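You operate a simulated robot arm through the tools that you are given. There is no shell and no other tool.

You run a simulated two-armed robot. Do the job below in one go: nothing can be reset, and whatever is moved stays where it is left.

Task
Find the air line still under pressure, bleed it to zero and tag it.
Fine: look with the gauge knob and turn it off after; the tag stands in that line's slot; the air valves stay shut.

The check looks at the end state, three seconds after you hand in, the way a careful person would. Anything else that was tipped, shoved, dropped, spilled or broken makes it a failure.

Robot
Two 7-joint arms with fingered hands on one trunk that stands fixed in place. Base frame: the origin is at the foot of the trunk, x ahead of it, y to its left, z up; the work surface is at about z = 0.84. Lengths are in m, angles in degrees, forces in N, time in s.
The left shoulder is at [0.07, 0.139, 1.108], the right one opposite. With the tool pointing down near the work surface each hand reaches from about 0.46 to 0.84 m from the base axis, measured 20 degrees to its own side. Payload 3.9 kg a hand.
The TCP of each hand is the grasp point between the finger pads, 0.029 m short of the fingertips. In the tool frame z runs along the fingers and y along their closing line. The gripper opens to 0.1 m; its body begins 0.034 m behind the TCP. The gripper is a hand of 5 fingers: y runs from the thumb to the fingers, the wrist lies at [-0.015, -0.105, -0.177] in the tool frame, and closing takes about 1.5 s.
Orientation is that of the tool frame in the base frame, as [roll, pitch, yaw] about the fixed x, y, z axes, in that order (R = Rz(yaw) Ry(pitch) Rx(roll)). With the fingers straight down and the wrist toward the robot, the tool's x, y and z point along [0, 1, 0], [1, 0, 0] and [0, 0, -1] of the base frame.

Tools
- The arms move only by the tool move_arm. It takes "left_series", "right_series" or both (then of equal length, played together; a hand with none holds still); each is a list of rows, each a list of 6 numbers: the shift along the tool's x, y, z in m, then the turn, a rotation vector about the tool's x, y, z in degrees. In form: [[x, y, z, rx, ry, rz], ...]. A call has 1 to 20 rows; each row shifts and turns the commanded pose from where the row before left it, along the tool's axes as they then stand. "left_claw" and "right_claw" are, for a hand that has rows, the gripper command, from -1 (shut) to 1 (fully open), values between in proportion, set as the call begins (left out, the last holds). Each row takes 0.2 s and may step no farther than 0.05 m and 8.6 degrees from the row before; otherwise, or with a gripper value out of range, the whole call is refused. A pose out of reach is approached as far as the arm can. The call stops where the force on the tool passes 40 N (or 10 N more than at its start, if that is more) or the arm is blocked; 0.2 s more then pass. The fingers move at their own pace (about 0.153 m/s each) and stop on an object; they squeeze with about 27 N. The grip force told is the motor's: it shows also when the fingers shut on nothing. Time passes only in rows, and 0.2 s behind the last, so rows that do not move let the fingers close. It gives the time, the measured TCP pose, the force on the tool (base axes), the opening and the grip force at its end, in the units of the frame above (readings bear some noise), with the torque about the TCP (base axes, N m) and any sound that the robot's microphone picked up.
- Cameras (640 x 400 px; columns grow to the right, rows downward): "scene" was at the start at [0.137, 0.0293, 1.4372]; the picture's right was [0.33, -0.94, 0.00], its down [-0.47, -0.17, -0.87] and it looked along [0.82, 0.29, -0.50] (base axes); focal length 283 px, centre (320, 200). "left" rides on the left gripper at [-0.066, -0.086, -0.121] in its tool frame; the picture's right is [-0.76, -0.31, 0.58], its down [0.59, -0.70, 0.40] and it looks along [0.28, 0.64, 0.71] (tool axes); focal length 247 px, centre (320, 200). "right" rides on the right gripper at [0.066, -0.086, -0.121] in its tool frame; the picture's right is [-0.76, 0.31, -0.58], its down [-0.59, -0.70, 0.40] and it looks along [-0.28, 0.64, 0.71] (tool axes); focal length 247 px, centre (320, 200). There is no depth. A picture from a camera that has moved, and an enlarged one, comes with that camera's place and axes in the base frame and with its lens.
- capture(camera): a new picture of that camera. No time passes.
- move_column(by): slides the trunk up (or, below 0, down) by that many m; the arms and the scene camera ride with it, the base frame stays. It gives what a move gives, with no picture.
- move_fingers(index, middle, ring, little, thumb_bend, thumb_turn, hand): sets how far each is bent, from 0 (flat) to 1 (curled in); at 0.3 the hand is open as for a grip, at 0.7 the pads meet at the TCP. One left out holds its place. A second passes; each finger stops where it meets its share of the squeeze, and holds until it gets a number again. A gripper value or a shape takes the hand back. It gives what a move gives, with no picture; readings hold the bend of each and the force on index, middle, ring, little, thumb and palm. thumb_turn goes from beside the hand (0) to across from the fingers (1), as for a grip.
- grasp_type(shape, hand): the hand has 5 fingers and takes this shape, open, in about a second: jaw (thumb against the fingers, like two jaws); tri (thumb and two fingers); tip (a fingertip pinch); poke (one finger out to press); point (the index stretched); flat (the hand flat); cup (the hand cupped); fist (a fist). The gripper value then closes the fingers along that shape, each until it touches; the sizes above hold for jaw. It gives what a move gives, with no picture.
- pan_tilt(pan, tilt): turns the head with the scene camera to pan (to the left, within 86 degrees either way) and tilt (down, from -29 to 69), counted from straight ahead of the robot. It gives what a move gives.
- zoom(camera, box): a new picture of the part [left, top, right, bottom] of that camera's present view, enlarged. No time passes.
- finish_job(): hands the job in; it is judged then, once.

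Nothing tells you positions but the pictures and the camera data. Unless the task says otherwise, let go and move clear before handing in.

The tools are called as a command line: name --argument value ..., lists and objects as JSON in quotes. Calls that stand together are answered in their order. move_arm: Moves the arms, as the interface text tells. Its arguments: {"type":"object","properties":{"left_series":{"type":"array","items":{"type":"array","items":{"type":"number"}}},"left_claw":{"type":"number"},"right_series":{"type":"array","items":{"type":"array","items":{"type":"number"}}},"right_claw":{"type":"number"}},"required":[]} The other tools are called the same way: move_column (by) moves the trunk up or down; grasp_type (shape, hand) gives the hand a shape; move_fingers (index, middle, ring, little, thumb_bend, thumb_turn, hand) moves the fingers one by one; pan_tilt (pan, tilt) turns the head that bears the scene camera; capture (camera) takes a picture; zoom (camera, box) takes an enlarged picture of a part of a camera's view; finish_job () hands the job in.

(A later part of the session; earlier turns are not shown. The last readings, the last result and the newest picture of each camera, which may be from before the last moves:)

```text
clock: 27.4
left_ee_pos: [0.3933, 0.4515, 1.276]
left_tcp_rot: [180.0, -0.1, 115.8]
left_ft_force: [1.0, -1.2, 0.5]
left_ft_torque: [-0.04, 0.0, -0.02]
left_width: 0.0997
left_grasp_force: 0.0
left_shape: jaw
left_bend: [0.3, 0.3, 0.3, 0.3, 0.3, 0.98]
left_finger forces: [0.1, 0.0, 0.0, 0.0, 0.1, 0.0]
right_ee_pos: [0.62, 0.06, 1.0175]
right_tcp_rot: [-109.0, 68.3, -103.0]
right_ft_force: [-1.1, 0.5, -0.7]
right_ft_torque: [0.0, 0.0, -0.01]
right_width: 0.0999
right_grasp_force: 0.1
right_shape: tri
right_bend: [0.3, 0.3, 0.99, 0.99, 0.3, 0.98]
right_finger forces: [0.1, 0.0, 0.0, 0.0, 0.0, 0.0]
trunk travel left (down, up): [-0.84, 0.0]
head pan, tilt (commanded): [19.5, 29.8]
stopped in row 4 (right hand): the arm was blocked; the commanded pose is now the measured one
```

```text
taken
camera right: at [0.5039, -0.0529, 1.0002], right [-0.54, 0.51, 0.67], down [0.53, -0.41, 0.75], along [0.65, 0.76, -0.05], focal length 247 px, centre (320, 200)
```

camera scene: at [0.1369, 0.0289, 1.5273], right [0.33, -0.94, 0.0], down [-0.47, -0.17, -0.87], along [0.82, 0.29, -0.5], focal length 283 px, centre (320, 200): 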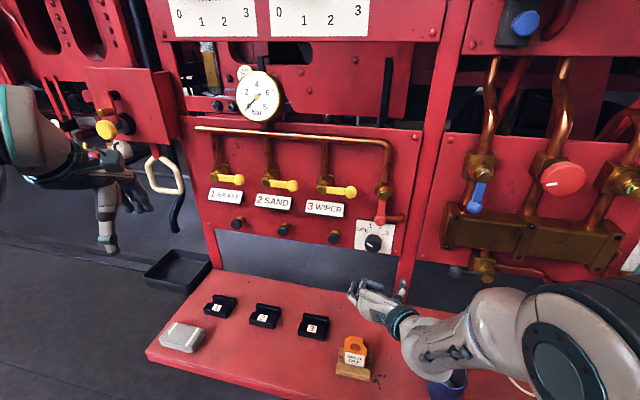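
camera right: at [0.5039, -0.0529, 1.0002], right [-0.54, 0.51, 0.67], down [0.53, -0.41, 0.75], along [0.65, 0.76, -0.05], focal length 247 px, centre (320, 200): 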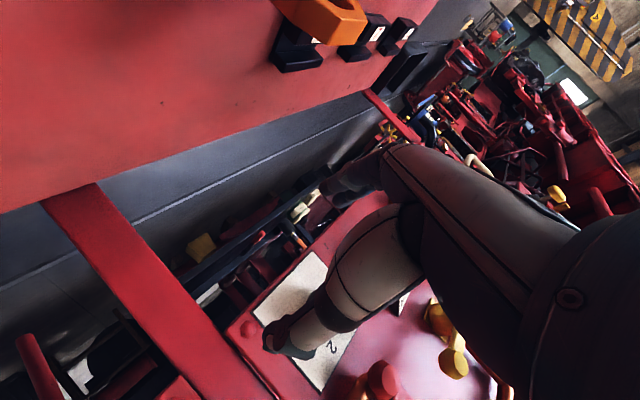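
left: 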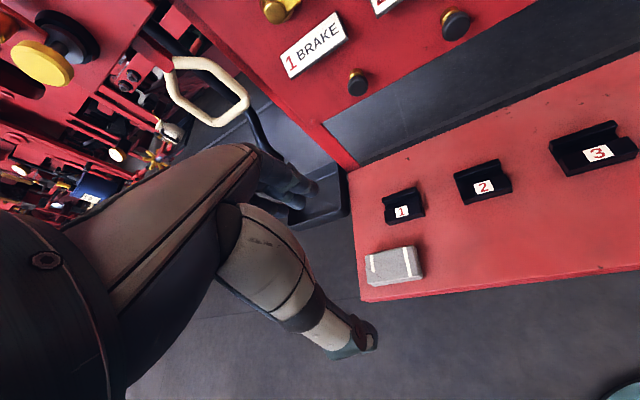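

zoom --camera "scene" --box '[320, 260, 560, 400]'

```text
2.67 times, centred on (440, 330) of scene
camera zoom: at [0.1369, 0.0289, 1.5273], right [0.33, -0.94, 0.0], down [-0.47, -0.17, -0.87], along [0.82, 0.29, -0.5], focal length 754 px, centre (0, -147)
```

zoom: 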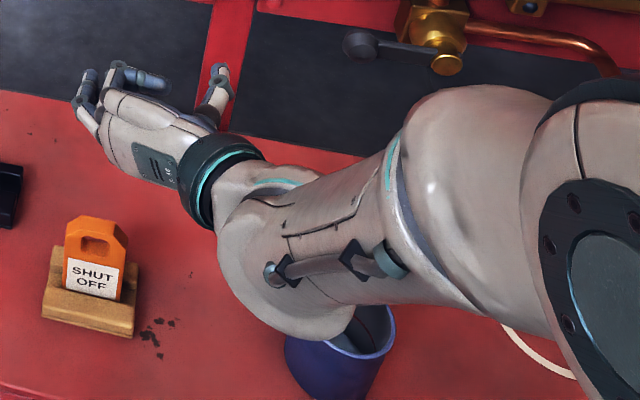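

Nothing was touched: the tag and mug are as before, and the wrist is about 0.17 m above the mug. The arm just ran to a joint limit rolling that way. I'll go back to the known good roll (wrist to the right, level).

move_arm --right_series '[[-0.02, -0.007, -0.002, 0, 0, 7], [-0.02, -0.005, -0.002, 0, 0, 7], [-0.02, -0.003, -0.002, 0, 0, 7]]'

capture --camera "right"

```text
clock: 28.1
left_ee_pos: [0.3938, 0.4515, 1.2748]
left_tcp_rot: [-180.0, 0.0, 115.7]
left_ft_force: [-0.8, 0.5, 0.4]
left_ft_torque: [0.0, 0.02, 0.01]
left_width: 0.0995
left_grasp_force: 0.0
left_shape: jaw
left_bend: [0.3, 0.3, 0.3, 0.3, 0.3, 0.98]
left_finger forces: [0.0, 0.0, 0.0, 0.0, 0.0, 0.0]
right_ee_pos: [0.6198, 0.0635, 1.0816]
right_tcp_rot: [178.8, 83.2, -176.1]
right_ft_force: [-0.2, 0.3, 0.6]
right_ft_torque: [0.04, 0.0, -0.02]
right_width: 0.0999
right_grasp_force: 0.0
right_shape: tri
right_bend: [0.3, 0.3, 0.99, 0.99, 0.3, 0.98]
right_finger forces: [0.0, 0.0, 0.1, 0.0, 0.0, 0.0]
trunk travel left (down, up): [-0.84, 0.0]
head pan, tilt (commanded): [19.5, 29.8]
```

```text
taken
camera right: at [0.4986, -0.033, 1.0288], right [-0.51, 0.26, 0.82], down [0.53, -0.66, 0.54], along [0.68, 0.71, 0.2], focal length 247 px, centre (320, 200)
```

right: 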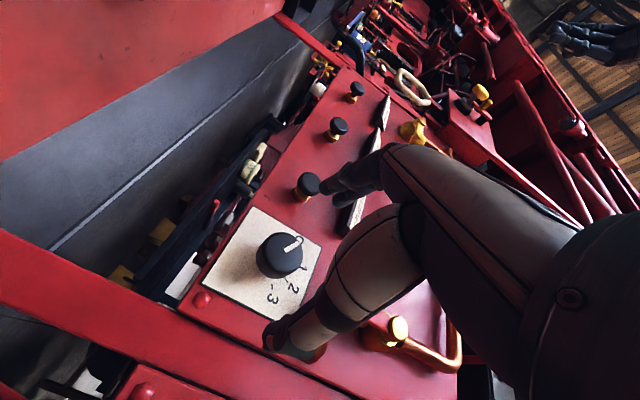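

Back to a good pose. Before gripping I'll test rolling the other way (clockwise 40°), raised 5 cm so the hand camera stays clear of the tag.

move_arm --right_series '[[-0.03, 0.01, 0.02, 0, 0, 0], [-0.025, 0.01, 0.01, 0, 0, 0], [0, 0, 0, 0, 0, 8], [0, 0, 0, 0, 0, 8], [0, 0, 0, 0, 0, 8], [0, 0, 0, 0, 0, 8], [0, 0, 0, 0, 0, 8]]'

capture --camera "scene"

```text
clock: 29.8
left_ee_pos: [0.3944, 0.4517, 1.2739]
left_tcp_rot: [180.0, -0.1, 115.8]
left_ft_force: [-0.2, 0.5, -0.5]
left_ft_torque: [0.0, 0.01, 0.01]
left_width: 0.0996
left_grasp_force: 0.1
left_shape: jaw
left_bend: [0.3, 0.3, 0.3, 0.3, 0.3, 0.98]
left_finger forces: [0.0, 0.0, 0.0, 0.0, 0.0, 0.0]
right_ee_pos: [0.6592, 0.076, 1.1351]
right_tcp_rot: [100.4, 48.3, 102.1]
right_ft_force: [0.4, -0.6, 0.1]
right_ft_torque: [-0.02, 0.01, 0.0]
right_width: 0.1001
right_grasp_force: 0.1
right_shape: tri
right_bend: [0.3, 0.3, 0.99, 0.99, 0.3, 0.98]
right_finger forces: [0.0, 0.0, 0.1, 0.0, 0.0, 0.0]
trunk travel left (down, up): [-0.84, 0.0]
head pan, tilt (commanded): [19.5, 29.8]
```

```text
taken
camera scene: at [0.1376, 0.0294, 1.5272], right [0.33, -0.94, 0.0], down [-0.47, -0.17, -0.87], along [0.82, 0.29, -0.5], focal length 283 px, centre (320, 200)
```

scene: 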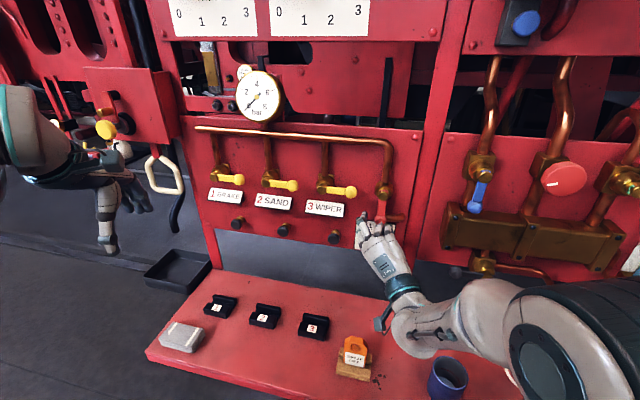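

The clockwise roll works to about -48°. I'll back off from the lever a little and test further clockwise.

move_arm --right_series '[[0, 0, -0.03, 0, 0, 0], [0, 0, 0, 0, 0, 8], [0, 0, 0, 0, 0, 8], [0, 0, 0, 0, 0, 8]]'

capture --camera "scene"

```text
clock: 30.8
left_ee_pos: [0.3935, 0.4528, 1.2744]
left_tcp_rot: [180.0, -0.1, 115.7]
left_ft_force: [0.2, -0.1, 0.3]
left_ft_torque: [0.01, -0.02, -0.03]
left_width: 0.0999
left_grasp_force: 0.1
left_shape: jaw
left_bend: [0.3, 0.3, 0.3, 0.3, 0.3, 0.98]
left_finger forces: [0.0, 0.0, 0.0, 0.1, 0.1, 0.1]
right_ee_pos: [0.6334, 0.0688, 1.1418]
right_tcp_rot: [97.5, 23.9, 96.7]
right_ft_force: [0.7, 0.2, -0.2]
right_ft_torque: [0.04, 0.02, -0.01]
right_width: 0.0999
right_grasp_force: 0.0
right_shape: tri
right_bend: [0.3, 0.3, 0.99, 0.99, 0.3, 0.98]
right_finger forces: [0.0, 0.1, 0.0, 0.1, 0.1, 0.1]
trunk travel left (down, up): [-0.84, 0.0]
head pan, tilt (commanded): [19.5, 29.8]
```

```text
taken
camera scene: at [0.137, 0.0298, 1.5272], right [0.33, -0.94, 0.0], down [-0.47, -0.17, -0.87], along [0.82, 0.29, -0.5], focal length 283 px, centre (320, 200)
```

scene: 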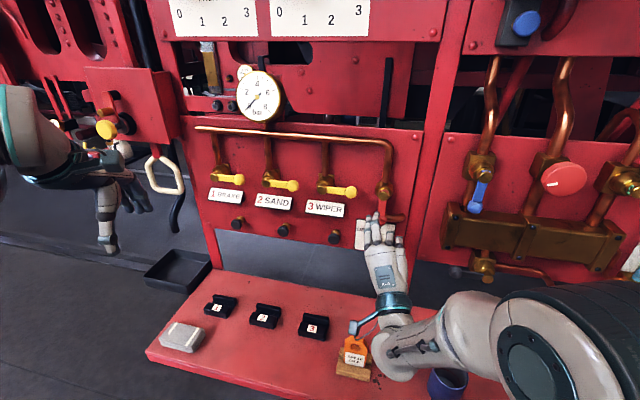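

The usable roll is about -90° to -24°, enough for 40° steps with regrips. I'll roll back to -90° here, then square up and line up on the knob axis.

move_arm --right_series '[[0, 0, 0, 0, 0, -8.2], [0, 0, 0, 0, 0, -8.2], [0, 0, 0, 0, 0, -8.2], [0, 0, 0, 0, 0, -8.2], [0, 0, 0, 0, 0, -8.2], [0, 0, 0, 0, 0, -8.2], [0, 0, 0, 0, 0, -8.2], [0, 0, 0, 0, 0, -8.2], [0, 0, 0, -2.5, -3.5, 0]]'

capture --camera "right"

```text
clock: 32.1
left_ee_pos: [0.3911, 0.4521, 1.275]
left_tcp_rot: [180.0, 0.0, 115.8]
left_ft_force: [-0.3, 0.8, -0.4]
left_ft_torque: [0.0, 0.02, 0.01]
left_width: 0.1002
left_grasp_force: 0.1
left_shape: jaw
left_bend: [0.3, 0.3, 0.3, 0.3, 0.3, 0.98]
left_finger forces: [0.0, 0.0, 0.1, 0.0, 0.1, 0.0]
right_ee_pos: [0.624, 0.0601, 1.0607]
right_tcp_rot: [124.5, 62.2, 124.1]
right_ft_force: [-0.5, -0.7, 0.2]
right_ft_torque: [-0.03, 0.01, 0.0]
right_width: 0.0997
right_grasp_force: 0.1
right_shape: tri
right_bend: [0.3, 0.3, 0.99, 0.99, 0.3, 0.98]
right_finger forces: [0.1, 0.0, 0.0, 0.1, 0.0, 0.0]
trunk travel left (down, up): [-0.84, 0.0]
head pan, tilt (commanded): [19.5, 29.8]
stopped in row 6 (right hand): the arm was blocked; the commanded pose is now the measured one
```

```text
taken
camera right: at [0.4838, 0.0009, 1.0015], right [-0.34, -0.04, 0.94], down [0.5, -0.86, 0.15], along [0.8, 0.52, 0.31], focal length 247 px, centre (320, 200)
```

right: 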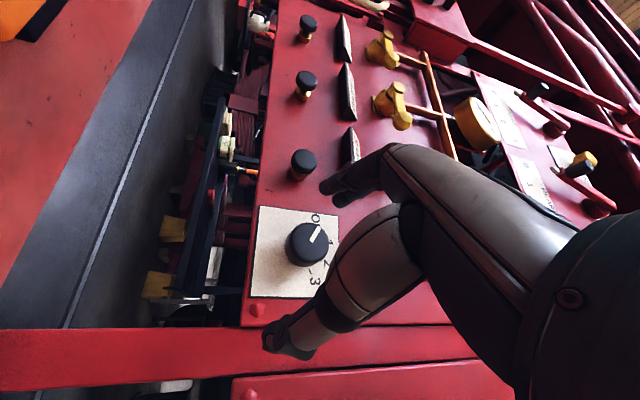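

It was blocked again with a sag, most likely fast joint motion near a wrist singularity rather than contact. I'll check the scene, then use slower, smaller steps.

capture --camera "scene"

zoom --camera "scene" --box '[320, 260, 560, 400]'

```text
taken
camera scene: at [0.1372, 0.0291, 1.5272], right [0.33, -0.94, 0.0], down [-0.47, -0.17, -0.87], along [0.82, 0.29, -0.5], focal length 283 px, centre (320, 200)
```

scene: 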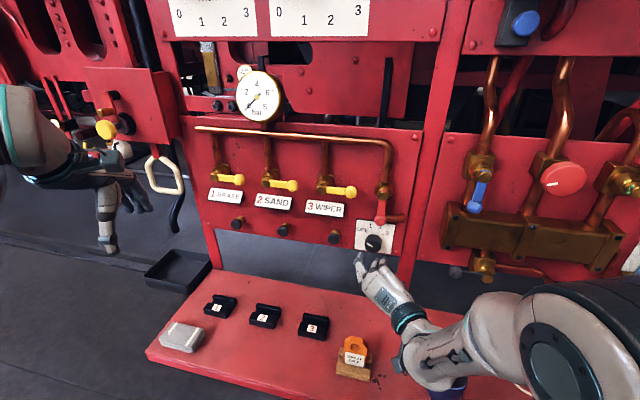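

```text
2.67 times, centred on (440, 330) of scene
camera zoom: at [0.1372, 0.0291, 1.5272], right [0.33, -0.94, 0.0], down [-0.47, -0.17, -0.87], along [0.82, 0.29, -0.5], focal length 754 px, centre (0, -147)
```

zoom: 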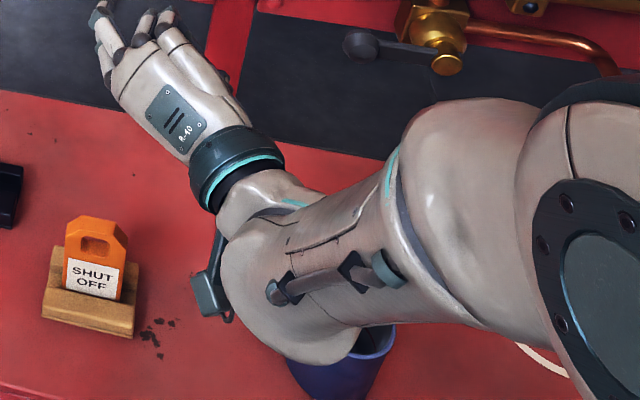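

Nothing was disturbed. I'll raise the hand slightly in slow small rows and see whether the arm follows.

move_arm --right_series '[[-0.0133, 0.0058, -0.004, 0, 0, 0], [-0.0133, 0.0058, -0.004, 0, 0, 0], [-0.0133, 0.0058, -0.004, 0, 0, 0]]'

```text
clock: 33.1
left_ee_pos: [0.3934, 0.452, 1.2749]
left_tcp_rot: [179.9, 0.0, 115.8]
left_ft_force: [-0.5, -0.8, -0.3]
left_ft_torque: [0.04, -0.01, -0.02]
left_width: 0.0998
left_grasp_force: 0.1
left_shape: jaw
left_bend: [0.3, 0.3, 0.3, 0.3, 0.3, 0.98]
left_finger forces: [0.0, 0.0, 0.0, 0.0, 0.0, 0.1]
right_ee_pos: [0.6199, 0.0449, 1.0562]
right_tcp_rot: [132.1, 57.5, 128.9]
right_ft_force: [1.1, -0.5, -0.7]
right_ft_torque: [0.0, -0.01, 0.0]
right_width: 0.1
right_grasp_force: 0.0
right_shape: tri
right_bend: [0.3, 0.3, 0.99, 0.99, 0.3, 0.98]
right_finger forces: [0.0, 0.0, 0.0, 0.0, 0.0, 0.1]
trunk travel left (down, up): [-0.84, 0.0]
head pan, tilt (commanded): [19.5, 29.8]
stopped in row 3 (right hand): the arm was blocked; the commanded pose is now the measured one
```

It still doesn't follow, so I'll turn the head to look at the right arm itself.

pan_tilt --pan -35 --tilt 40

capture --camera "scene"

```text
clock: 34.3
left_ee_pos: [0.3927, 0.4519, 1.2745]
left_tcp_rot: [180.0, -0.1, 115.7]
left_ft_force: [-0.3, -0.8, -0.6]
left_ft_torque: [-0.01, 0.0, 0.01]
left_width: 0.0997
left_grasp_force: 0.0
left_shape: jaw
left_bend: [0.3, 0.3, 0.3, 0.3, 0.3, 0.98]
left_finger forces: [0.0, 0.0, 0.1, 0.1, 0.1, 0.1]
right_ee_pos: [0.6191, 0.0446, 1.0569]
right_tcp_rot: [132.0, 57.6, 128.7]
right_ft_force: [-0.9, 0.1, 0.2]
right_ft_torque: [0.0, 0.0, -0.01]
right_width: 0.1001
right_grasp_force: 0.0
right_shape: tri
right_bend: [0.3, 0.3, 0.99, 0.99, 0.3, 0.98]
right_finger forces: [0.1, 0.0, 0.0, 0.0, 0.1, 0.0]
trunk travel left (down, up): [-0.84, 0.0]
head pan, tilt (commanded): [-35.0, 40.0]
```

```text
taken
camera scene: at [0.1214, -0.0496, 1.5115], right [-0.57, -0.82, 0.0], down [-0.53, 0.37, -0.77], along [0.63, -0.44, -0.64], focal length 283 px, centre (320, 200)
```

scene: 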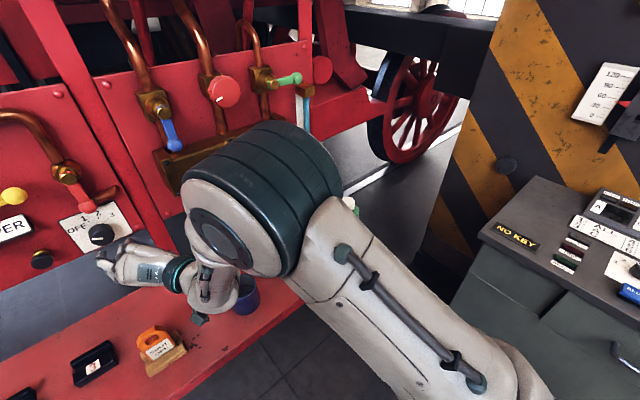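

The elbow is strongly folded because the wrist is close in; that's the likely limit. Moving the hand forward towards the knob should open the arm, so I'll move forward and left a little.

move_arm --right_series '[[-0.003, 0.012, 0.018, 0, 0, 0], [-0.003, 0.012, 0.015, 0, 0, 0]]'

pan_tilt --pan 0 --tilt 45

capture --camera "scene"

```text
clock: 34.9
left_ee_pos: [0.3937, 0.4527, 1.2745]
left_tcp_rot: [-180.0, 0.0, 115.7]
left_ft_force: [-1.2, -0.5, -0.1]
left_ft_torque: [0.0, -0.04, 0.03]
left_width: 0.0999
left_grasp_force: 0.1
left_shape: jaw
left_bend: [0.3, 0.3, 0.3, 0.3, 0.3, 0.98]
left_finger forces: [0.0, 0.1, 0.1, 0.0, 0.1, 0.0]
right_ee_pos: [0.6615, 0.0605, 1.0662]
right_tcp_rot: [130.9, 56.9, 127.1]
right_ft_force: [-1.0, 0.6, 0.3]
right_ft_torque: [0.0, -0.01, -0.02]
right_width: 0.0998
right_grasp_force: 0.0
right_shape: tri
right_bend: [0.3, 0.3, 0.99, 0.99, 0.3, 0.98]
right_finger forces: [0.0, 0.1, 0.0, 0.0, 0.1, 0.0]
trunk travel left (down, up): [-0.84, 0.0]
head pan, tilt (commanded): [-35.0, 40.0]
```

```text
clock: 35.9
left_ee_pos: [0.3937, 0.4522, 1.2747]
left_tcp_rot: [179.9, 0.0, 115.6]
left_ft_force: [0.2, 0.2, 0.9]
left_ft_torque: [0.04, -0.01, 0.0]
left_width: 0.0997
left_grasp_force: 0.1
left_shape: jaw
left_bend: [0.3, 0.3, 0.3, 0.3, 0.3, 0.98]
left_finger forces: [0.0, 0.0, 0.0, 0.1, 0.0, 0.0]
right_ee_pos: [0.6605, 0.0585, 1.0633]
right_tcp_rot: [131.6, 57.0, 127.7]
right_ft_force: [-0.8, 0.3, -0.5]
right_ft_torque: [-0.04, 0.0, -0.03]
right_width: 0.0996
right_grasp_force: 0.0
right_shape: tri
right_bend: [0.3, 0.3, 0.99, 0.99, 0.3, 0.98]
right_finger forces: [0.0, 0.1, 0.0, 0.0, 0.0, 0.0]
trunk travel left (down, up): [-0.84, 0.0]
head pan, tilt (commanded): [0.0, 45.0]
```

```text
taken
camera scene: at [0.1332, -0.001, 1.5042], right [0.0, -1.0, 0.0], down [-0.71, 0.0, -0.71], along [0.71, 0.0, -0.71], focal length 283 px, centre (320, 200)
```

scene: 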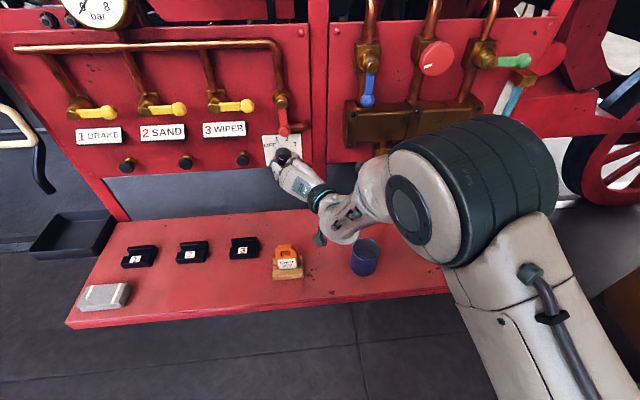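

This view shows the whole work area well. I'll turn gradually to the square grip orientation (wrist right, fingers left) while centring on the knob axis.

move_arm --right_series '[[-0.0005, 0.0035, -0.0005, -1.28, -2.45, -3.33], [-0.0005, 0.0035, -0.0005, -1.28, -2.45, -3.33], [-0.0005, 0.0035, -0.0005, -1.28, -2.45, -3.33], [-0.0005, 0.0035, -0.0005, -1.28, -2.45, -3.33]]'

capture --camera "scene"

```text
clock: 36.9
left_ee_pos: [0.3941, 0.4517, 1.2754]
left_tcp_rot: [180.0, 0.0, 115.8]
left_ft_force: [-0.3, 0.1, -0.1]
left_ft_torque: [-0.05, 0.03, 0.0]
left_width: 0.1
left_grasp_force: 0.1
left_shape: jaw
left_bend: [0.3, 0.3, 0.3, 0.3, 0.3, 0.98]
left_finger forces: [0.0, 0.0, 0.1, 0.0, 0.1, 0.0]
right_ee_pos: [0.6622, 0.0675, 1.0749]
right_tcp_rot: [126.8, 72.9, 127.7]
right_ft_force: [-0.2, -0.6, 0.0]
right_ft_torque: [-0.01, 0.01, 0.0]
right_width: 0.0996
right_grasp_force: 0.0
right_shape: tri
right_bend: [0.3, 0.3, 0.99, 0.99, 0.3, 0.98]
right_finger forces: [0.1, 0.0, 0.1, 0.0, 0.0, 0.0]
trunk travel left (down, up): [-0.84, 0.0]
head pan, tilt (commanded): [0.0, 45.0]
```

```text
taken
camera scene: at [0.1331, -0.0009, 1.5042], right [0.0, -1.0, 0.0], down [-0.71, 0.0, -0.71], along [0.71, 0.0, -0.71], focal length 283 px, centre (320, 200)
```

scene: 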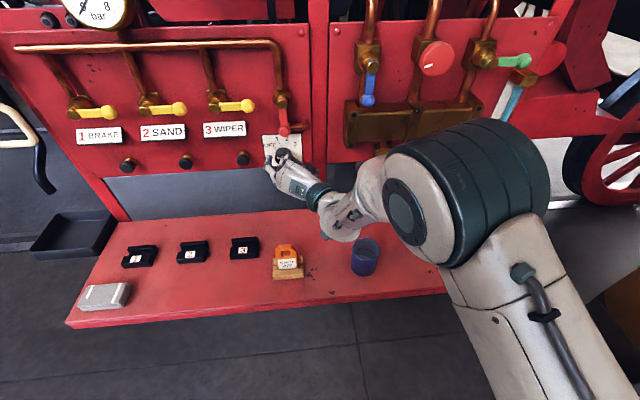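

move_arm --right_series '[[0.0015, 0.0046, -0.0013, -1.41, -2.39, -3.54], [0.0012, 0.0046, -0.0013, -1.41, -2.39, -3.54], [0.0008, 0.0046, -0.0013, -1.41, -2.39, -3.54], [0.0006, 0.0046, -0.0013, -1.41, -2.39, -3.54]]'

capture --camera "right"

capture --camera "scene"

```text
clock: 37.9
left_ee_pos: [0.3925, 0.4517, 1.2729]
left_tcp_rot: [-180.0, 0.0, 115.7]
left_ft_force: [0.6, 0.3, 0.1]
left_ft_torque: [0.0, 0.01, 0.0]
left_width: 0.0998
left_grasp_force: 0.0
left_shape: jaw
left_bend: [0.3, 0.3, 0.3, 0.3, 0.3, 0.98]
left_finger forces: [0.1, 0.1, 0.1, 0.0, 0.0, 0.1]
right_ee_pos: [0.6549, 0.088, 1.0714]
right_tcp_rot: [-88.8, 89.7, -81.9]
right_ft_force: [0.4, -0.6, 0.3]
right_ft_torque: [-0.02, 0.01, -0.02]
right_width: 0.0997
right_grasp_force: 0.0
right_shape: tri
right_bend: [0.3, 0.3, 0.99, 0.99, 0.3, 0.98]
right_finger forces: [0.0, 0.0, 0.0, 0.0, 0.0, 0.1]
trunk travel left (down, up): [-0.84, 0.0]
head pan, tilt (commanded): [0.0, 45.0]
```

```text
taken
camera right: at [0.5443, -0.0119, 1.0055], right [-0.61, 0.24, 0.76], down [0.48, -0.65, 0.59], along [0.63, 0.72, 0.28], focal length 247 px, centre (320, 200)
```

right: 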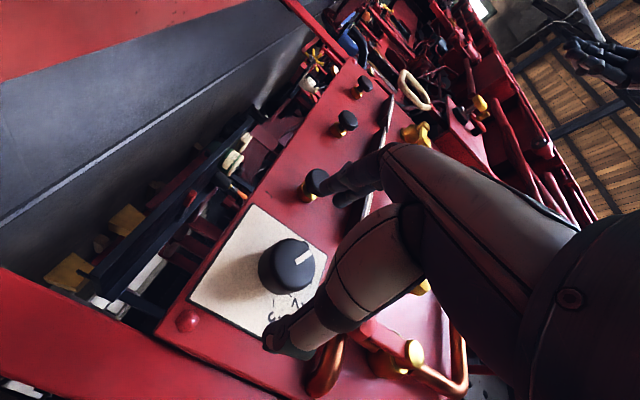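

```text
taken
camera scene: at [0.133, -0.0008, 1.5042], right [0.0, -1.0, 0.0], down [-0.71, 0.0, -0.71], along [0.71, 0.0, -0.71], focal length 283 px, centre (320, 200)
```

scene: 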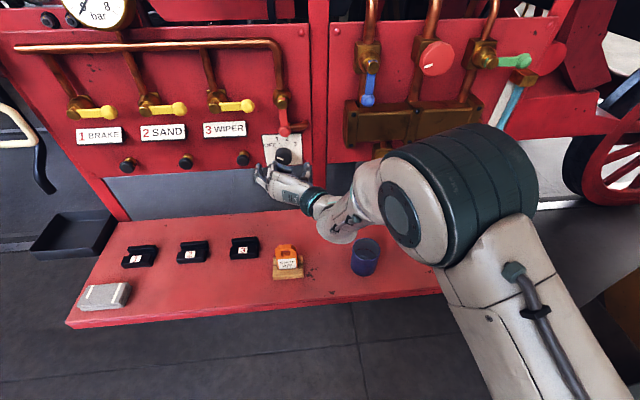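

I'm square and on axis, about 55 mm in front of the knob face. I'll part-close the fingers to about 70 mm and check before advancing.

move_arm --right_series '[[0, -0.002, 0.01, 0, 0, 0], [0, 0, 0.01, 0, 0, 0], [0, 0, 0, 0, 0, 0]]' --right_claw 0.4

capture --camera "right"

zoom --camera "scene" --box '[220, 120, 340, 240]'

```text
clock: 38.7
left_ee_pos: [0.3928, 0.4516, 1.2758]
left_tcp_rot: [-179.9, 0.0, 115.7]
left_ft_force: [0.4, 0.5, 0.8]
left_ft_torque: [-0.02, 0.03, -0.02]
left_width: 0.0995
left_grasp_force: 0.0
left_shape: jaw
left_bend: [0.3, 0.3, 0.3, 0.3, 0.3, 0.98]
left_finger forces: [0.1, 0.0, 0.0, 0.0, 0.0, 0.0]
right_ee_pos: [0.6733, 0.0915, 1.0689]
right_tcp_rot: [-96.5, 89.2, -89.3]
right_ft_force: [0.6, 0.1, 0.5]
right_ft_torque: [-0.02, 0.02, 0.0]
right_width: 0.0701
right_grasp_force: 0.0
right_shape: tri
right_bend: [0.41, 0.35, 0.99, 0.99, 0.3, 0.99]
right_finger forces: [0.0, 0.0, 0.0, 0.0, 0.0, 0.0]
trunk travel left (down, up): [-0.84, 0.0]
head pan, tilt (commanded): [0.0, 45.0]
```

```text
taken
camera right: at [0.5624, -0.0099, 1.0033], right [-0.61, 0.24, 0.75], down [0.48, -0.64, 0.6], along [0.63, 0.73, 0.27], focal length 247 px, centre (320, 200)
```

right: 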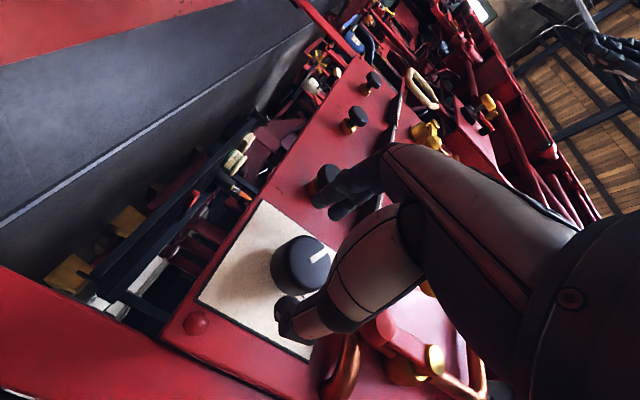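

```text
3.33 times, centred on (280, 180) of scene
camera zoom: at [0.1327, -0.001, 1.5043], right [0.0, -1.0, 0.0], down [-0.71, 0.0, -0.71], along [0.71, 0.0, -0.71], focal length 943 px, centre (453, 267)
```

zoom: 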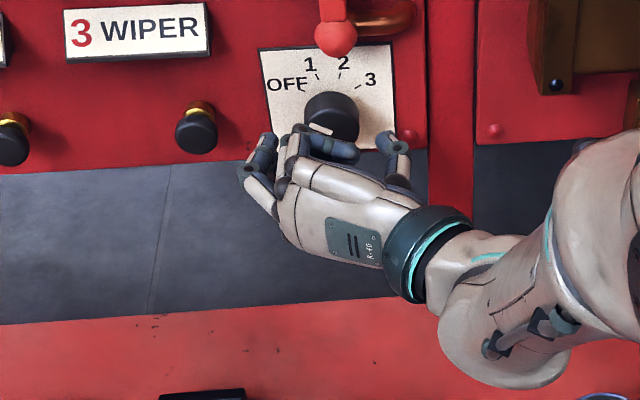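

The fingers bracket the knob, which sits about 4–5 mm towards the thumb side and 3 mm up from my centre line. I'll correct that while advancing the last 30 mm.

move_arm --right_series '[[-0.001, -0.002, 0.007, 0, 0, 0], [-0.001, -0.0015, 0.007, 0, 0, 0], [-0.001, -0.001, 0.007, 0, 0, 0], [0, 0, 0.007, 0, 0, 0]]'

capture --camera "right"

zoom --camera "scene" --box '[230, 100, 330, 200]'

```text
clock: 39.7
left_ee_pos: [0.3936, 0.453, 1.2757]
left_tcp_rot: [179.9, -0.1, 115.7]
left_ft_force: [-0.7, 0.0, 0.1]
left_ft_torque: [-0.01, 0.0, -0.01]
left_width: 0.1001
left_grasp_force: 0.1
left_shape: jaw
left_bend: [0.3, 0.3, 0.3, 0.3, 0.3, 0.98]
left_finger forces: [0.0, 0.0, 0.1, 0.0, 0.0, 0.2]
right_ee_pos: [0.6991, 0.0944, 1.0701]
right_tcp_rot: [-96.5, 88.7, -88.7]
right_ft_force: [0.6, -0.2, -0.2]
right_ft_torque: [0.01, 0.03, -0.01]
right_width: 0.0704
right_grasp_force: 0.0
right_shape: tri
right_bend: [0.41, 0.35, 0.99, 0.99, 0.3, 0.99]
right_finger forces: [0.0, 0.1, 0.1, 0.0, 0.0, 0.0]
trunk travel left (down, up): [-0.84, 0.0]
head pan, tilt (commanded): [0.0, 45.0]
```

```text
taken
camera right: at [0.5897, -0.0078, 1.0048], right [-0.61, 0.24, 0.75], down [0.49, -0.63, 0.6], along [0.62, 0.74, 0.27], focal length 247 px, centre (320, 200)
```

right: 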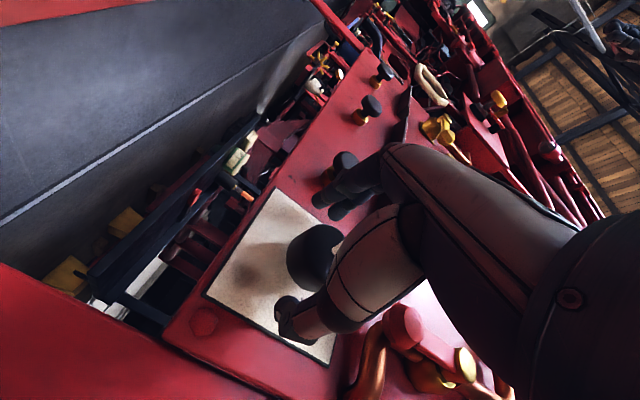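

```text
4.00 times, centred on (280, 150) of scene
camera zoom: at [0.1334, -0.0008, 1.5042], right [0.0, -1.0, 0.0], down [-0.71, 0.0, -0.71], along [0.71, 0.0, -0.71], focal length 1132 px, centre (480, 400)
```

zoom: 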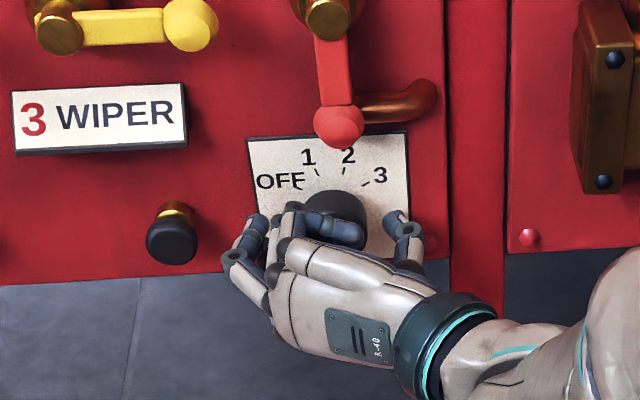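

The knob is still about 5 mm towards the thumb. I'll shift right 5 mm, go in a few mm more, then close.

move_arm --right_series '[[0, -0.005, 0.004, 0, 0, 0], [0, 0, 0, 0, 0, 0]]'

move_arm --right_series '[[0, 0, 0, 0, 0, 0], [0, 0, 0, 0, 0, 0], [0, 0, 0, 0, 0, 0], [0, 0, 0, 0, 0, 0], [0, 0, 0, 0, 0, 0], [0, 0, 0, 0, 0, 0]]' --right_claw -1

capture --camera "right"

zoom --camera "scene" --box '[230, 100, 330, 200]'

```text
clock: 40.3
left_ee_pos: [0.3938, 0.4521, 1.2749]
left_tcp_rot: [-180.0, 0.0, 115.7]
left_ft_force: [-1.1, -1.1, -0.4]
left_ft_torque: [-0.03, -0.01, 0.0]
left_width: 0.0998
left_grasp_force: 0.0
left_shape: jaw
left_bend: [0.3, 0.3, 0.3, 0.3, 0.3, 0.98]
left_finger forces: [0.0, 0.0, 0.0, 0.0, 0.0, 0.0]
right_ee_pos: [0.7026, 0.091, 1.0682]
right_tcp_rot: [-93.0, 88.5, -85.0]
right_ft_force: [0.0, 0.4, -0.3]
right_ft_torque: [0.0, -0.02, -0.01]
right_width: 0.0702
right_grasp_force: 0.1
right_shape: tri
right_bend: [0.41, 0.35, 0.99, 0.99, 0.3, 0.99]
right_finger forces: [0.0, 0.0, 0.0, 0.0, 0.0, 0.0]
trunk travel left (down, up): [-0.84, 0.0]
head pan, tilt (commanded): [0.0, 45.0]
```

```text
clock: 41.7
left_ee_pos: [0.394, 0.4531, 1.2757]
left_tcp_rot: [179.9, 0.0, 115.7]
left_ft_force: [0.0, -0.3, -0.6]
left_ft_torque: [0.02, -0.02, 0.0]
left_width: 0.1
left_grasp_force: 0.0
left_shape: jaw
left_bend: [0.3, 0.3, 0.3, 0.3, 0.3, 0.98]
left_finger forces: [0.1, 0.0, 0.0, 0.1, 0.0, 0.0]
right_ee_pos: [0.7036, 0.0903, 1.0688]
right_tcp_rot: [-98.0, 88.5, -90.1]
right_ft_force: [-0.1, -0.7, -4.4]
right_ft_torque: [-0.04, 0.08, -0.02]
right_width: 0.0323
right_grasp_force: 26.8
right_shape: tri
right_bend: [0.74, 0.5, 1.0, 1.0, 0.42, 1.0]
right_finger forces: [11.5, 12.2, 0.0, 0.1, 25.0, 0.0]
trunk travel left (down, up): [-0.84, 0.0]
head pan, tilt (commanded): [0.0, 45.0]
```

```text
taken
camera right: at [0.5944, -0.0117, 1.0045], right [-0.61, 0.24, 0.75], down [0.49, -0.63, 0.61], along [0.62, 0.74, 0.26], focal length 247 px, centre (320, 200)
```

right: 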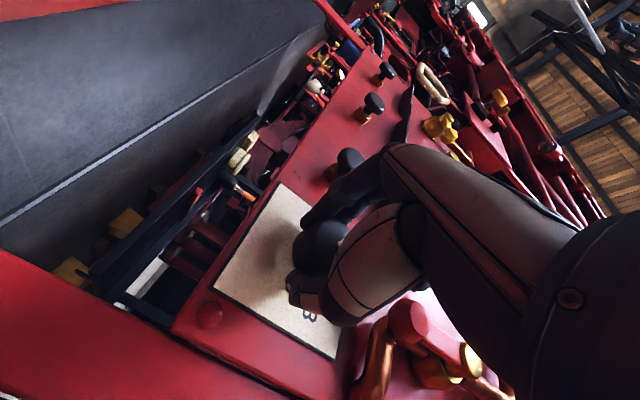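

```text
4.00 times, centred on (280, 150) of scene
camera zoom: at [0.1338, -0.0012, 1.5041], right [0.0, -1.0, 0.0], down [-0.71, 0.0, -0.71], along [0.71, 0.0, -0.71], focal length 1132 px, centre (480, 400)
```

zoom: 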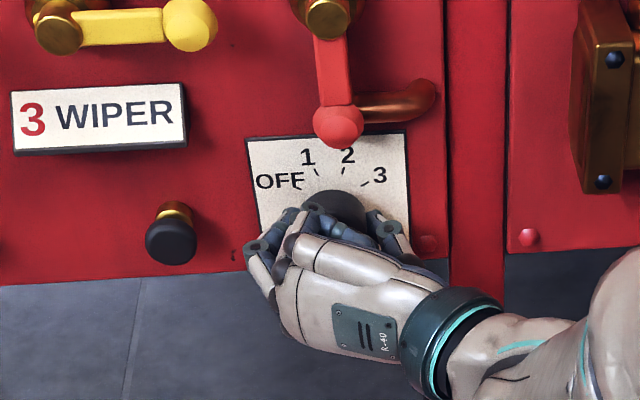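

Firm three-finger grip on the knob. I'll turn it 40° clockwise towards position 1 and aim the head so both gauge and knob are visible.

move_arm --right_series '[[0, 0, 0, 0, 0, 5], [0, 0, 0, 0, 0, 5], [0, 0, 0, 0, 0, 5], [0, 0, 0, 0, 0, 5], [0, 0, 0, 0, 0, 5], [0, 0, 0, 0, 0, 5], [0, 0, 0, 0, 0, 5], [0, 0, 0, 0, 0, 5]]'

pan_tilt --pan 12 --tilt 32

capture --camera "scene"

capture --camera "right"

```text
clock: 43.5
left_ee_pos: [0.3948, 0.4526, 1.2738]
left_tcp_rot: [-179.8, -0.1, 115.8]
left_ft_force: [0.3, -0.1, -0.1]
left_ft_torque: [0.0, 0.0, 0.02]
left_width: 0.0999
left_grasp_force: 0.0
left_shape: jaw
left_bend: [0.3, 0.3, 0.3, 0.3, 0.3, 0.98]
left_finger forces: [0.0, 0.1, 0.0, 0.1, 0.0, 0.0]
right_ee_pos: [0.7023, 0.0951, 1.0677]
right_tcp_rot: [90.3, 51.5, 98.7]
right_ft_force: [10.5, 2.6, 3.9]
right_ft_torque: [0.04, -0.14, 0.08]
right_width: 0.0315
right_grasp_force: 26.4
right_shape: tri
right_bend: [0.74, 0.5, 1.0, 1.0, 0.43, 1.0]
right_finger forces: [10.4, 15.1, 0.1, 0.0, 22.5, 0.0]
trunk travel left (down, up): [-0.84, 0.0]
head pan, tilt (commanded): [0.0, 45.0]
```

```text
clock: 44.2
left_ee_pos: [0.3949, 0.4517, 1.2748]
left_tcp_rot: [-179.9, 0.1, 115.7]
left_ft_force: [-0.1, -0.2, 0.5]
left_ft_torque: [-0.01, 0.0, -0.02]
left_width: 0.0997
left_grasp_force: 0.0
left_shape: jaw
left_bend: [0.3, 0.3, 0.3, 0.3, 0.3, 0.98]
left_finger forces: [0.1, 0.0, 0.0, 0.0, 0.0, 0.0]
right_ee_pos: [0.7005, 0.0946, 1.0666]
right_tcp_rot: [90.1, 51.8, 98.5]
right_ft_force: [10.2, 4.3, 4.8]
right_ft_torque: [0.0, -0.17, 0.09]
right_width: 0.0315
right_grasp_force: 27.2
right_shape: tri
right_bend: [0.74, 0.49, 1.0, 1.0, 0.43, 1.0]
right_finger forces: [11.2, 15.4, 0.0, 0.1, 21.9, 0.1]
trunk travel left (down, up): [-0.84, 0.0]
head pan, tilt (commanded): [12.0, 32.0]
```

```text
taken
camera scene: at [0.141, 0.0186, 1.5235], right [0.21, -0.98, 0.0], down [-0.52, -0.11, -0.85], along [0.83, 0.18, -0.53], focal length 283 px, centre (320, 200)
```

scene: 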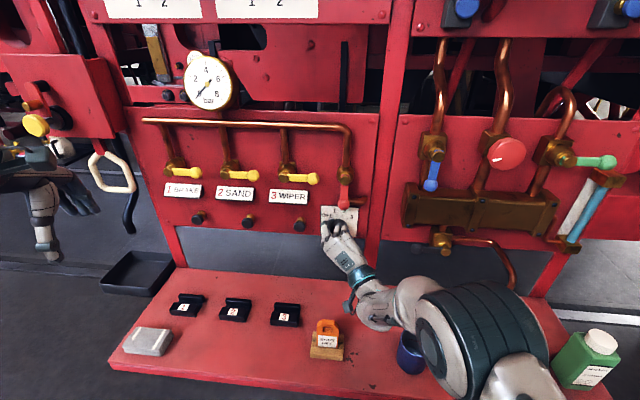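

```text
taken
camera right: at [0.585, 0.0517, 0.9628], right [-0.54, -0.31, 0.79], down [0.53, -0.85, 0.03], along [0.66, 0.43, 0.62], focal length 247 px, centre (320, 200)
```

right: 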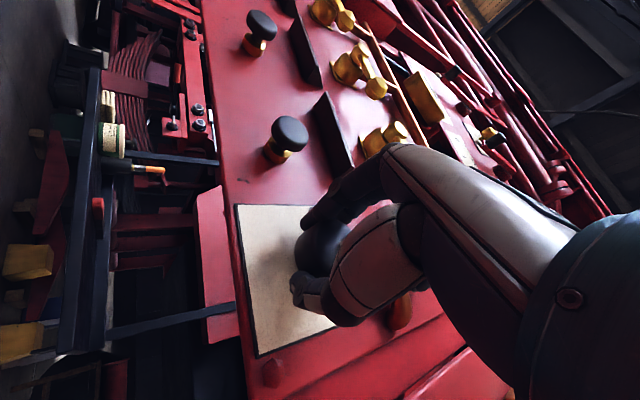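

The hand has turned about 40°, so I'll read the gauge and check the knob.

zoom --camera "scene" --box '[170, 40, 250, 120]'

zoom --camera "scene" --box '[300, 180, 380, 260]'

```text
5.00 times, centred on (210, 80) of scene
camera zoom: at [0.141, 0.0186, 1.5235], right [0.21, -0.98, 0.0], down [-0.52, -0.11, -0.85], along [0.83, 0.18, -0.53], focal length 1414 px, centre (870, 800)
```

zoom: 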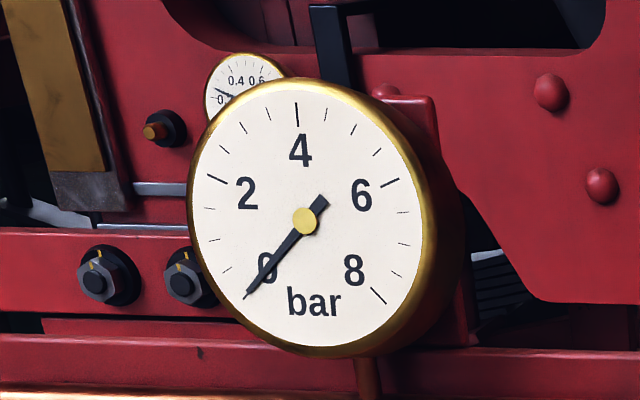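

```text
5.00 times, centred on (340, 220) of scene
camera zoom: at [0.141, 0.0186, 1.5235], right [0.21, -0.98, 0.0], down [-0.52, -0.11, -0.85], along [0.83, 0.18, -0.53], focal length 1414 px, centre (220, 100)
```

zoom: 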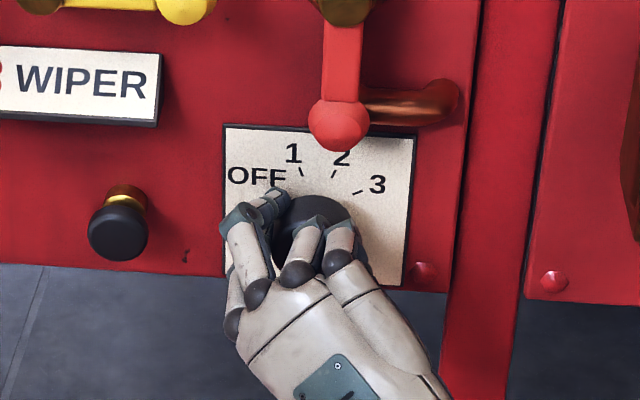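

The gauge still reads about 0, which suggests line 1 is empty, provided the knob really followed. I'll release, back off and see where the knob points.

move_arm --right_series '[[0, 0, 0, 0, 0, 0], [0, 0, 0, 0, 0, 0], [0, 0, 0, 0, 0, 0], [0, 0, -0.015, 0, 0, 0], [0, 0, -0.015, 0, 0, 0], [0, 0, -0.015, 0, 0, 0]]' --right_claw 0.4

capture --camera "right"

zoom --camera "scene" --box '[300, 180, 380, 260]'

zoom --camera "scene" --box '[170, 40, 250, 120]'

```text
clock: 45.6
left_ee_pos: [0.3933, 0.4524, 1.2765]
left_tcp_rot: [180.0, 0.0, 115.8]
left_ft_force: [-0.6, 0.3, 0.0]
left_ft_torque: [-0.01, -0.02, 0.01]
left_width: 0.0994
left_grasp_force: 0.0
left_shape: jaw
left_bend: [0.3, 0.3, 0.3, 0.3, 0.3, 0.98]
left_finger forces: [0.0, 0.1, 0.1, 0.1, 0.0, 0.1]
right_ee_pos: [0.6574, 0.0878, 1.0688]
right_tcp_rot: [90.1, 51.7, 98.5]
right_ft_force: [-0.4, 0.1, -0.7]
right_ft_torque: [0.01, 0.0, -0.03]
right_width: 0.0696
right_grasp_force: 0.0
right_shape: tri
right_bend: [0.41, 0.36, 0.99, 0.99, 0.3, 0.99]
right_finger forces: [0.1, 0.1, 0.0, 0.0, 0.1, 0.0]
trunk travel left (down, up): [-0.84, 0.0]
head pan, tilt (commanded): [12.0, 32.0]
```

```text
taken
camera right: at [0.5394, 0.0441, 0.964], right [-0.54, -0.31, 0.79], down [0.53, -0.85, 0.03], along [0.66, 0.43, 0.62], focal length 247 px, centre (320, 200)
```

right: 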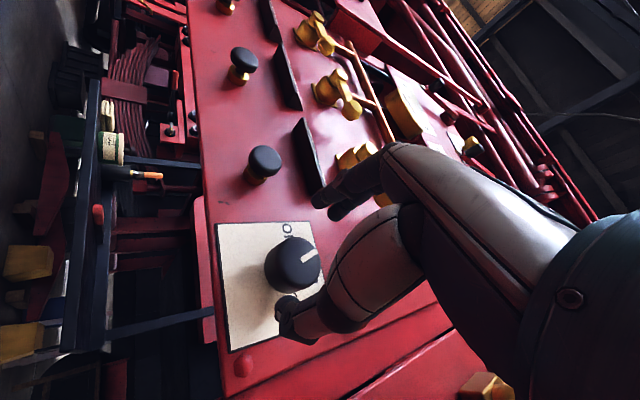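

```text
5.00 times, centred on (340, 220) of scene
camera zoom: at [0.1389, 0.0176, 1.5238], right [0.21, -0.98, 0.0], down [-0.52, -0.11, -0.85], along [0.83, 0.18, -0.53], focal length 1414 px, centre (220, 100)
```

zoom: 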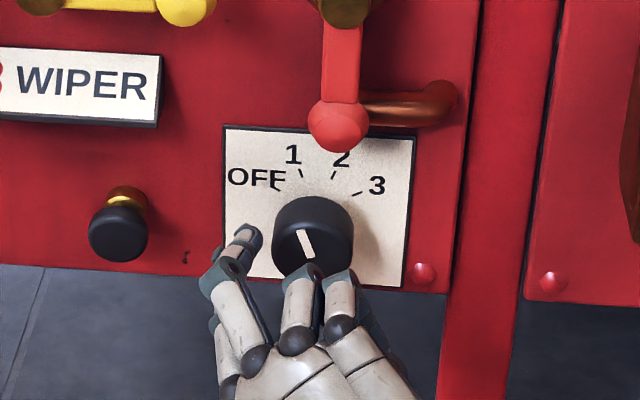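

```text
5.00 times, centred on (210, 80) of scene
camera zoom: at [0.1389, 0.0176, 1.5238], right [0.21, -0.98, 0.0], down [-0.52, -0.11, -0.85], along [0.83, 0.18, -0.53], focal length 1414 px, centre (870, 800)
```

zoom: 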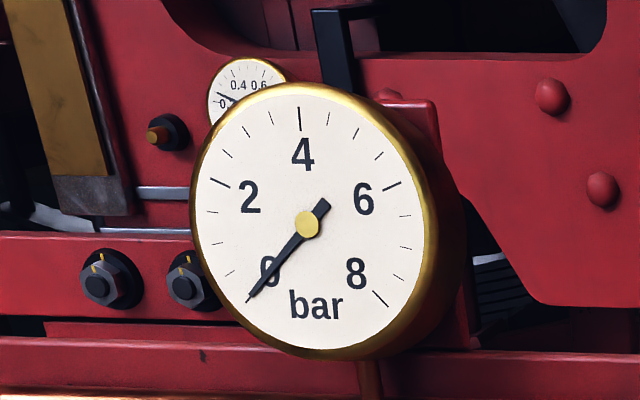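

The knob followed and now points at 1, so line 1 is empty. My hand camera is close to the tag in this roll, so I'll check that straight away.

zoom --camera "scene" --box '[290, 260, 410, 370]'

```text
3.64 times, centred on (350, 315) of scene
camera zoom: at [0.1389, 0.0176, 1.5238], right [0.21, -0.98, 0.0], down [-0.52, -0.11, -0.85], along [0.83, 0.18, -0.53], focal length 1029 px, centre (211, -218)
```

zoom: 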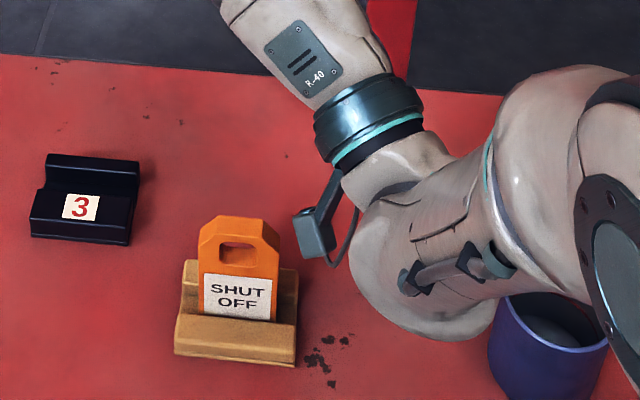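

The tag is untouched, but the camera housing is only a couple of cm from it. I'll move forward first, then roll back slowly, which carries the camera right and up, away from the tag.

move_arm --right_series '[[0, 0, 0.01, 0, 0, 0], [0, 0, 0.01, 0, 0, 0], [0, 0, 0, 0, 0, -4], [0, 0, 0, 0, 0, -4], [0, 0, 0, 0, 0, -4], [0, 0, 0, 0, 0, -4], [0, 0, 0, 0, 0, -4]]'

zoom --camera "scene" --box '[290, 180, 450, 370]'

```text
clock: 47.2
left_ee_pos: [0.3932, 0.4516, 1.2758]
left_tcp_rot: [-180.0, 0.0, 115.8]
left_ft_force: [0.5, 0.1, 0.1]
left_ft_torque: [-0.01, -0.02, -0.01]
left_width: 0.0997
left_grasp_force: 0.0
left_shape: jaw
left_bend: [0.3, 0.3, 0.3, 0.3, 0.3, 0.98]
left_finger forces: [0.0, 0.0, 0.0, 0.0, 0.1, 0.1]
right_ee_pos: [0.6776, 0.0892, 1.0678]
right_tcp_rot: [90.4, 71.8, 98.4]
right_ft_force: [0.0, -0.3, -0.6]
right_ft_torque: [-0.01, 0.03, -0.01]
right_width: 0.0699
right_grasp_force: 0.0
right_shape: tri
right_bend: [0.41, 0.36, 0.99, 0.99, 0.3, 0.99]
right_finger forces: [0.0, 0.0, 0.0, 0.0, 0.0, 0.1]
trunk travel left (down, up): [-0.84, 0.0]
head pan, tilt (commanded): [12.0, 32.0]
```

```text
2.11 times, centred on (370, 275) of scene
camera zoom: at [0.1392, 0.0176, 1.5237], right [0.21, -0.98, 0.0], down [-0.52, -0.11, -0.85], along [0.83, 0.18, -0.53], focal length 596 px, centre (215, 42)
```

zoom: 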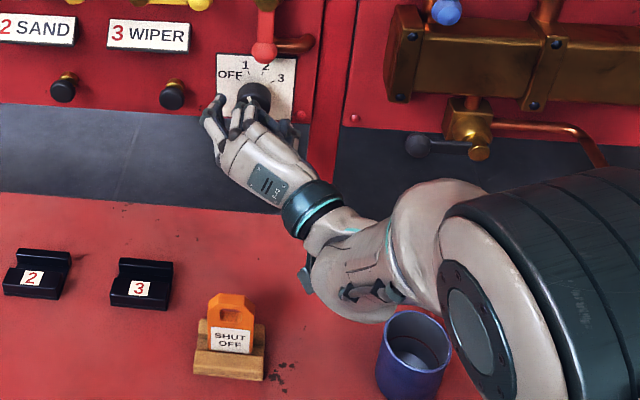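

The arm follows cleanly here. I'll finish rolling to -90°, move in and grip again.

move_arm --right_series '[[0, 0, 0, 0, 0, -4.5], [0, 0, 0, 0, 0, -4.5], [0, 0, 0, 0, 0, -4.5], [0, 0, 0, 0, 0, -4.5], [-0.001, 0, 0.008, 0, 0, 0], [-0.001, 0, 0.008, 0, 0, 0], [0, 0, 0.008, 0, 0, 0]]'

zoom --camera "scene" --box '[300, 180, 380, 260]'

capture --camera "right"

```text
clock: 48.9
left_ee_pos: [0.3934, 0.4523, 1.2754]
left_tcp_rot: [-180.0, 0.0, 115.8]
left_ft_force: [0.2, -0.3, 1.0]
left_ft_torque: [0.01, 0.02, -0.01]
left_width: 0.0995
left_grasp_force: 0.1
left_shape: jaw
left_bend: [0.3, 0.3, 0.3, 0.3, 0.3, 0.98]
left_finger forces: [0.0, 0.0, 0.0, 0.1, 0.1, 0.1]
right_ee_pos: [0.7019, 0.0905, 1.0735]
right_tcp_rot: [78.4, 89.5, 86.2]
right_ft_force: [0.6, -0.1, -0.2]
right_ft_torque: [0.01, -0.02, -0.03]
right_width: 0.0699
right_grasp_force: 0.1
right_shape: tri
right_bend: [0.41, 0.36, 0.99, 0.99, 0.3, 0.99]
right_finger forces: [0.0, 0.0, 0.1, 0.0, 0.0, 0.0]
trunk travel left (down, up): [-0.84, 0.0]
head pan, tilt (commanded): [12.0, 32.0]
```

```text
5.00 times, centred on (340, 220) of scene
camera zoom: at [0.1398, 0.0177, 1.5237], right [0.21, -0.98, 0.0], down [-0.52, -0.11, -0.85], along [0.83, 0.18, -0.53], focal length 1414 px, centre (220, 100)
```

zoom: 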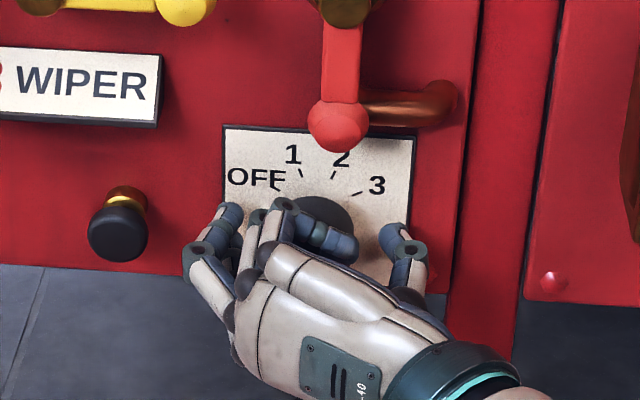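

```text
taken
camera right: at [0.5926, -0.0088, 1.0058], right [-0.61, 0.22, 0.76], down [0.49, -0.65, 0.58], along [0.62, 0.73, 0.29], focal length 247 px, centre (320, 200)
```

right: 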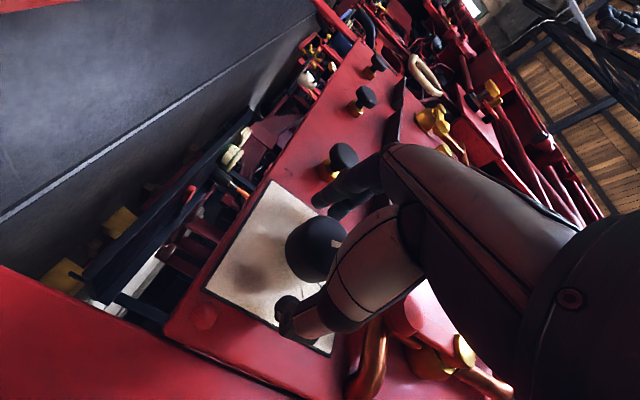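

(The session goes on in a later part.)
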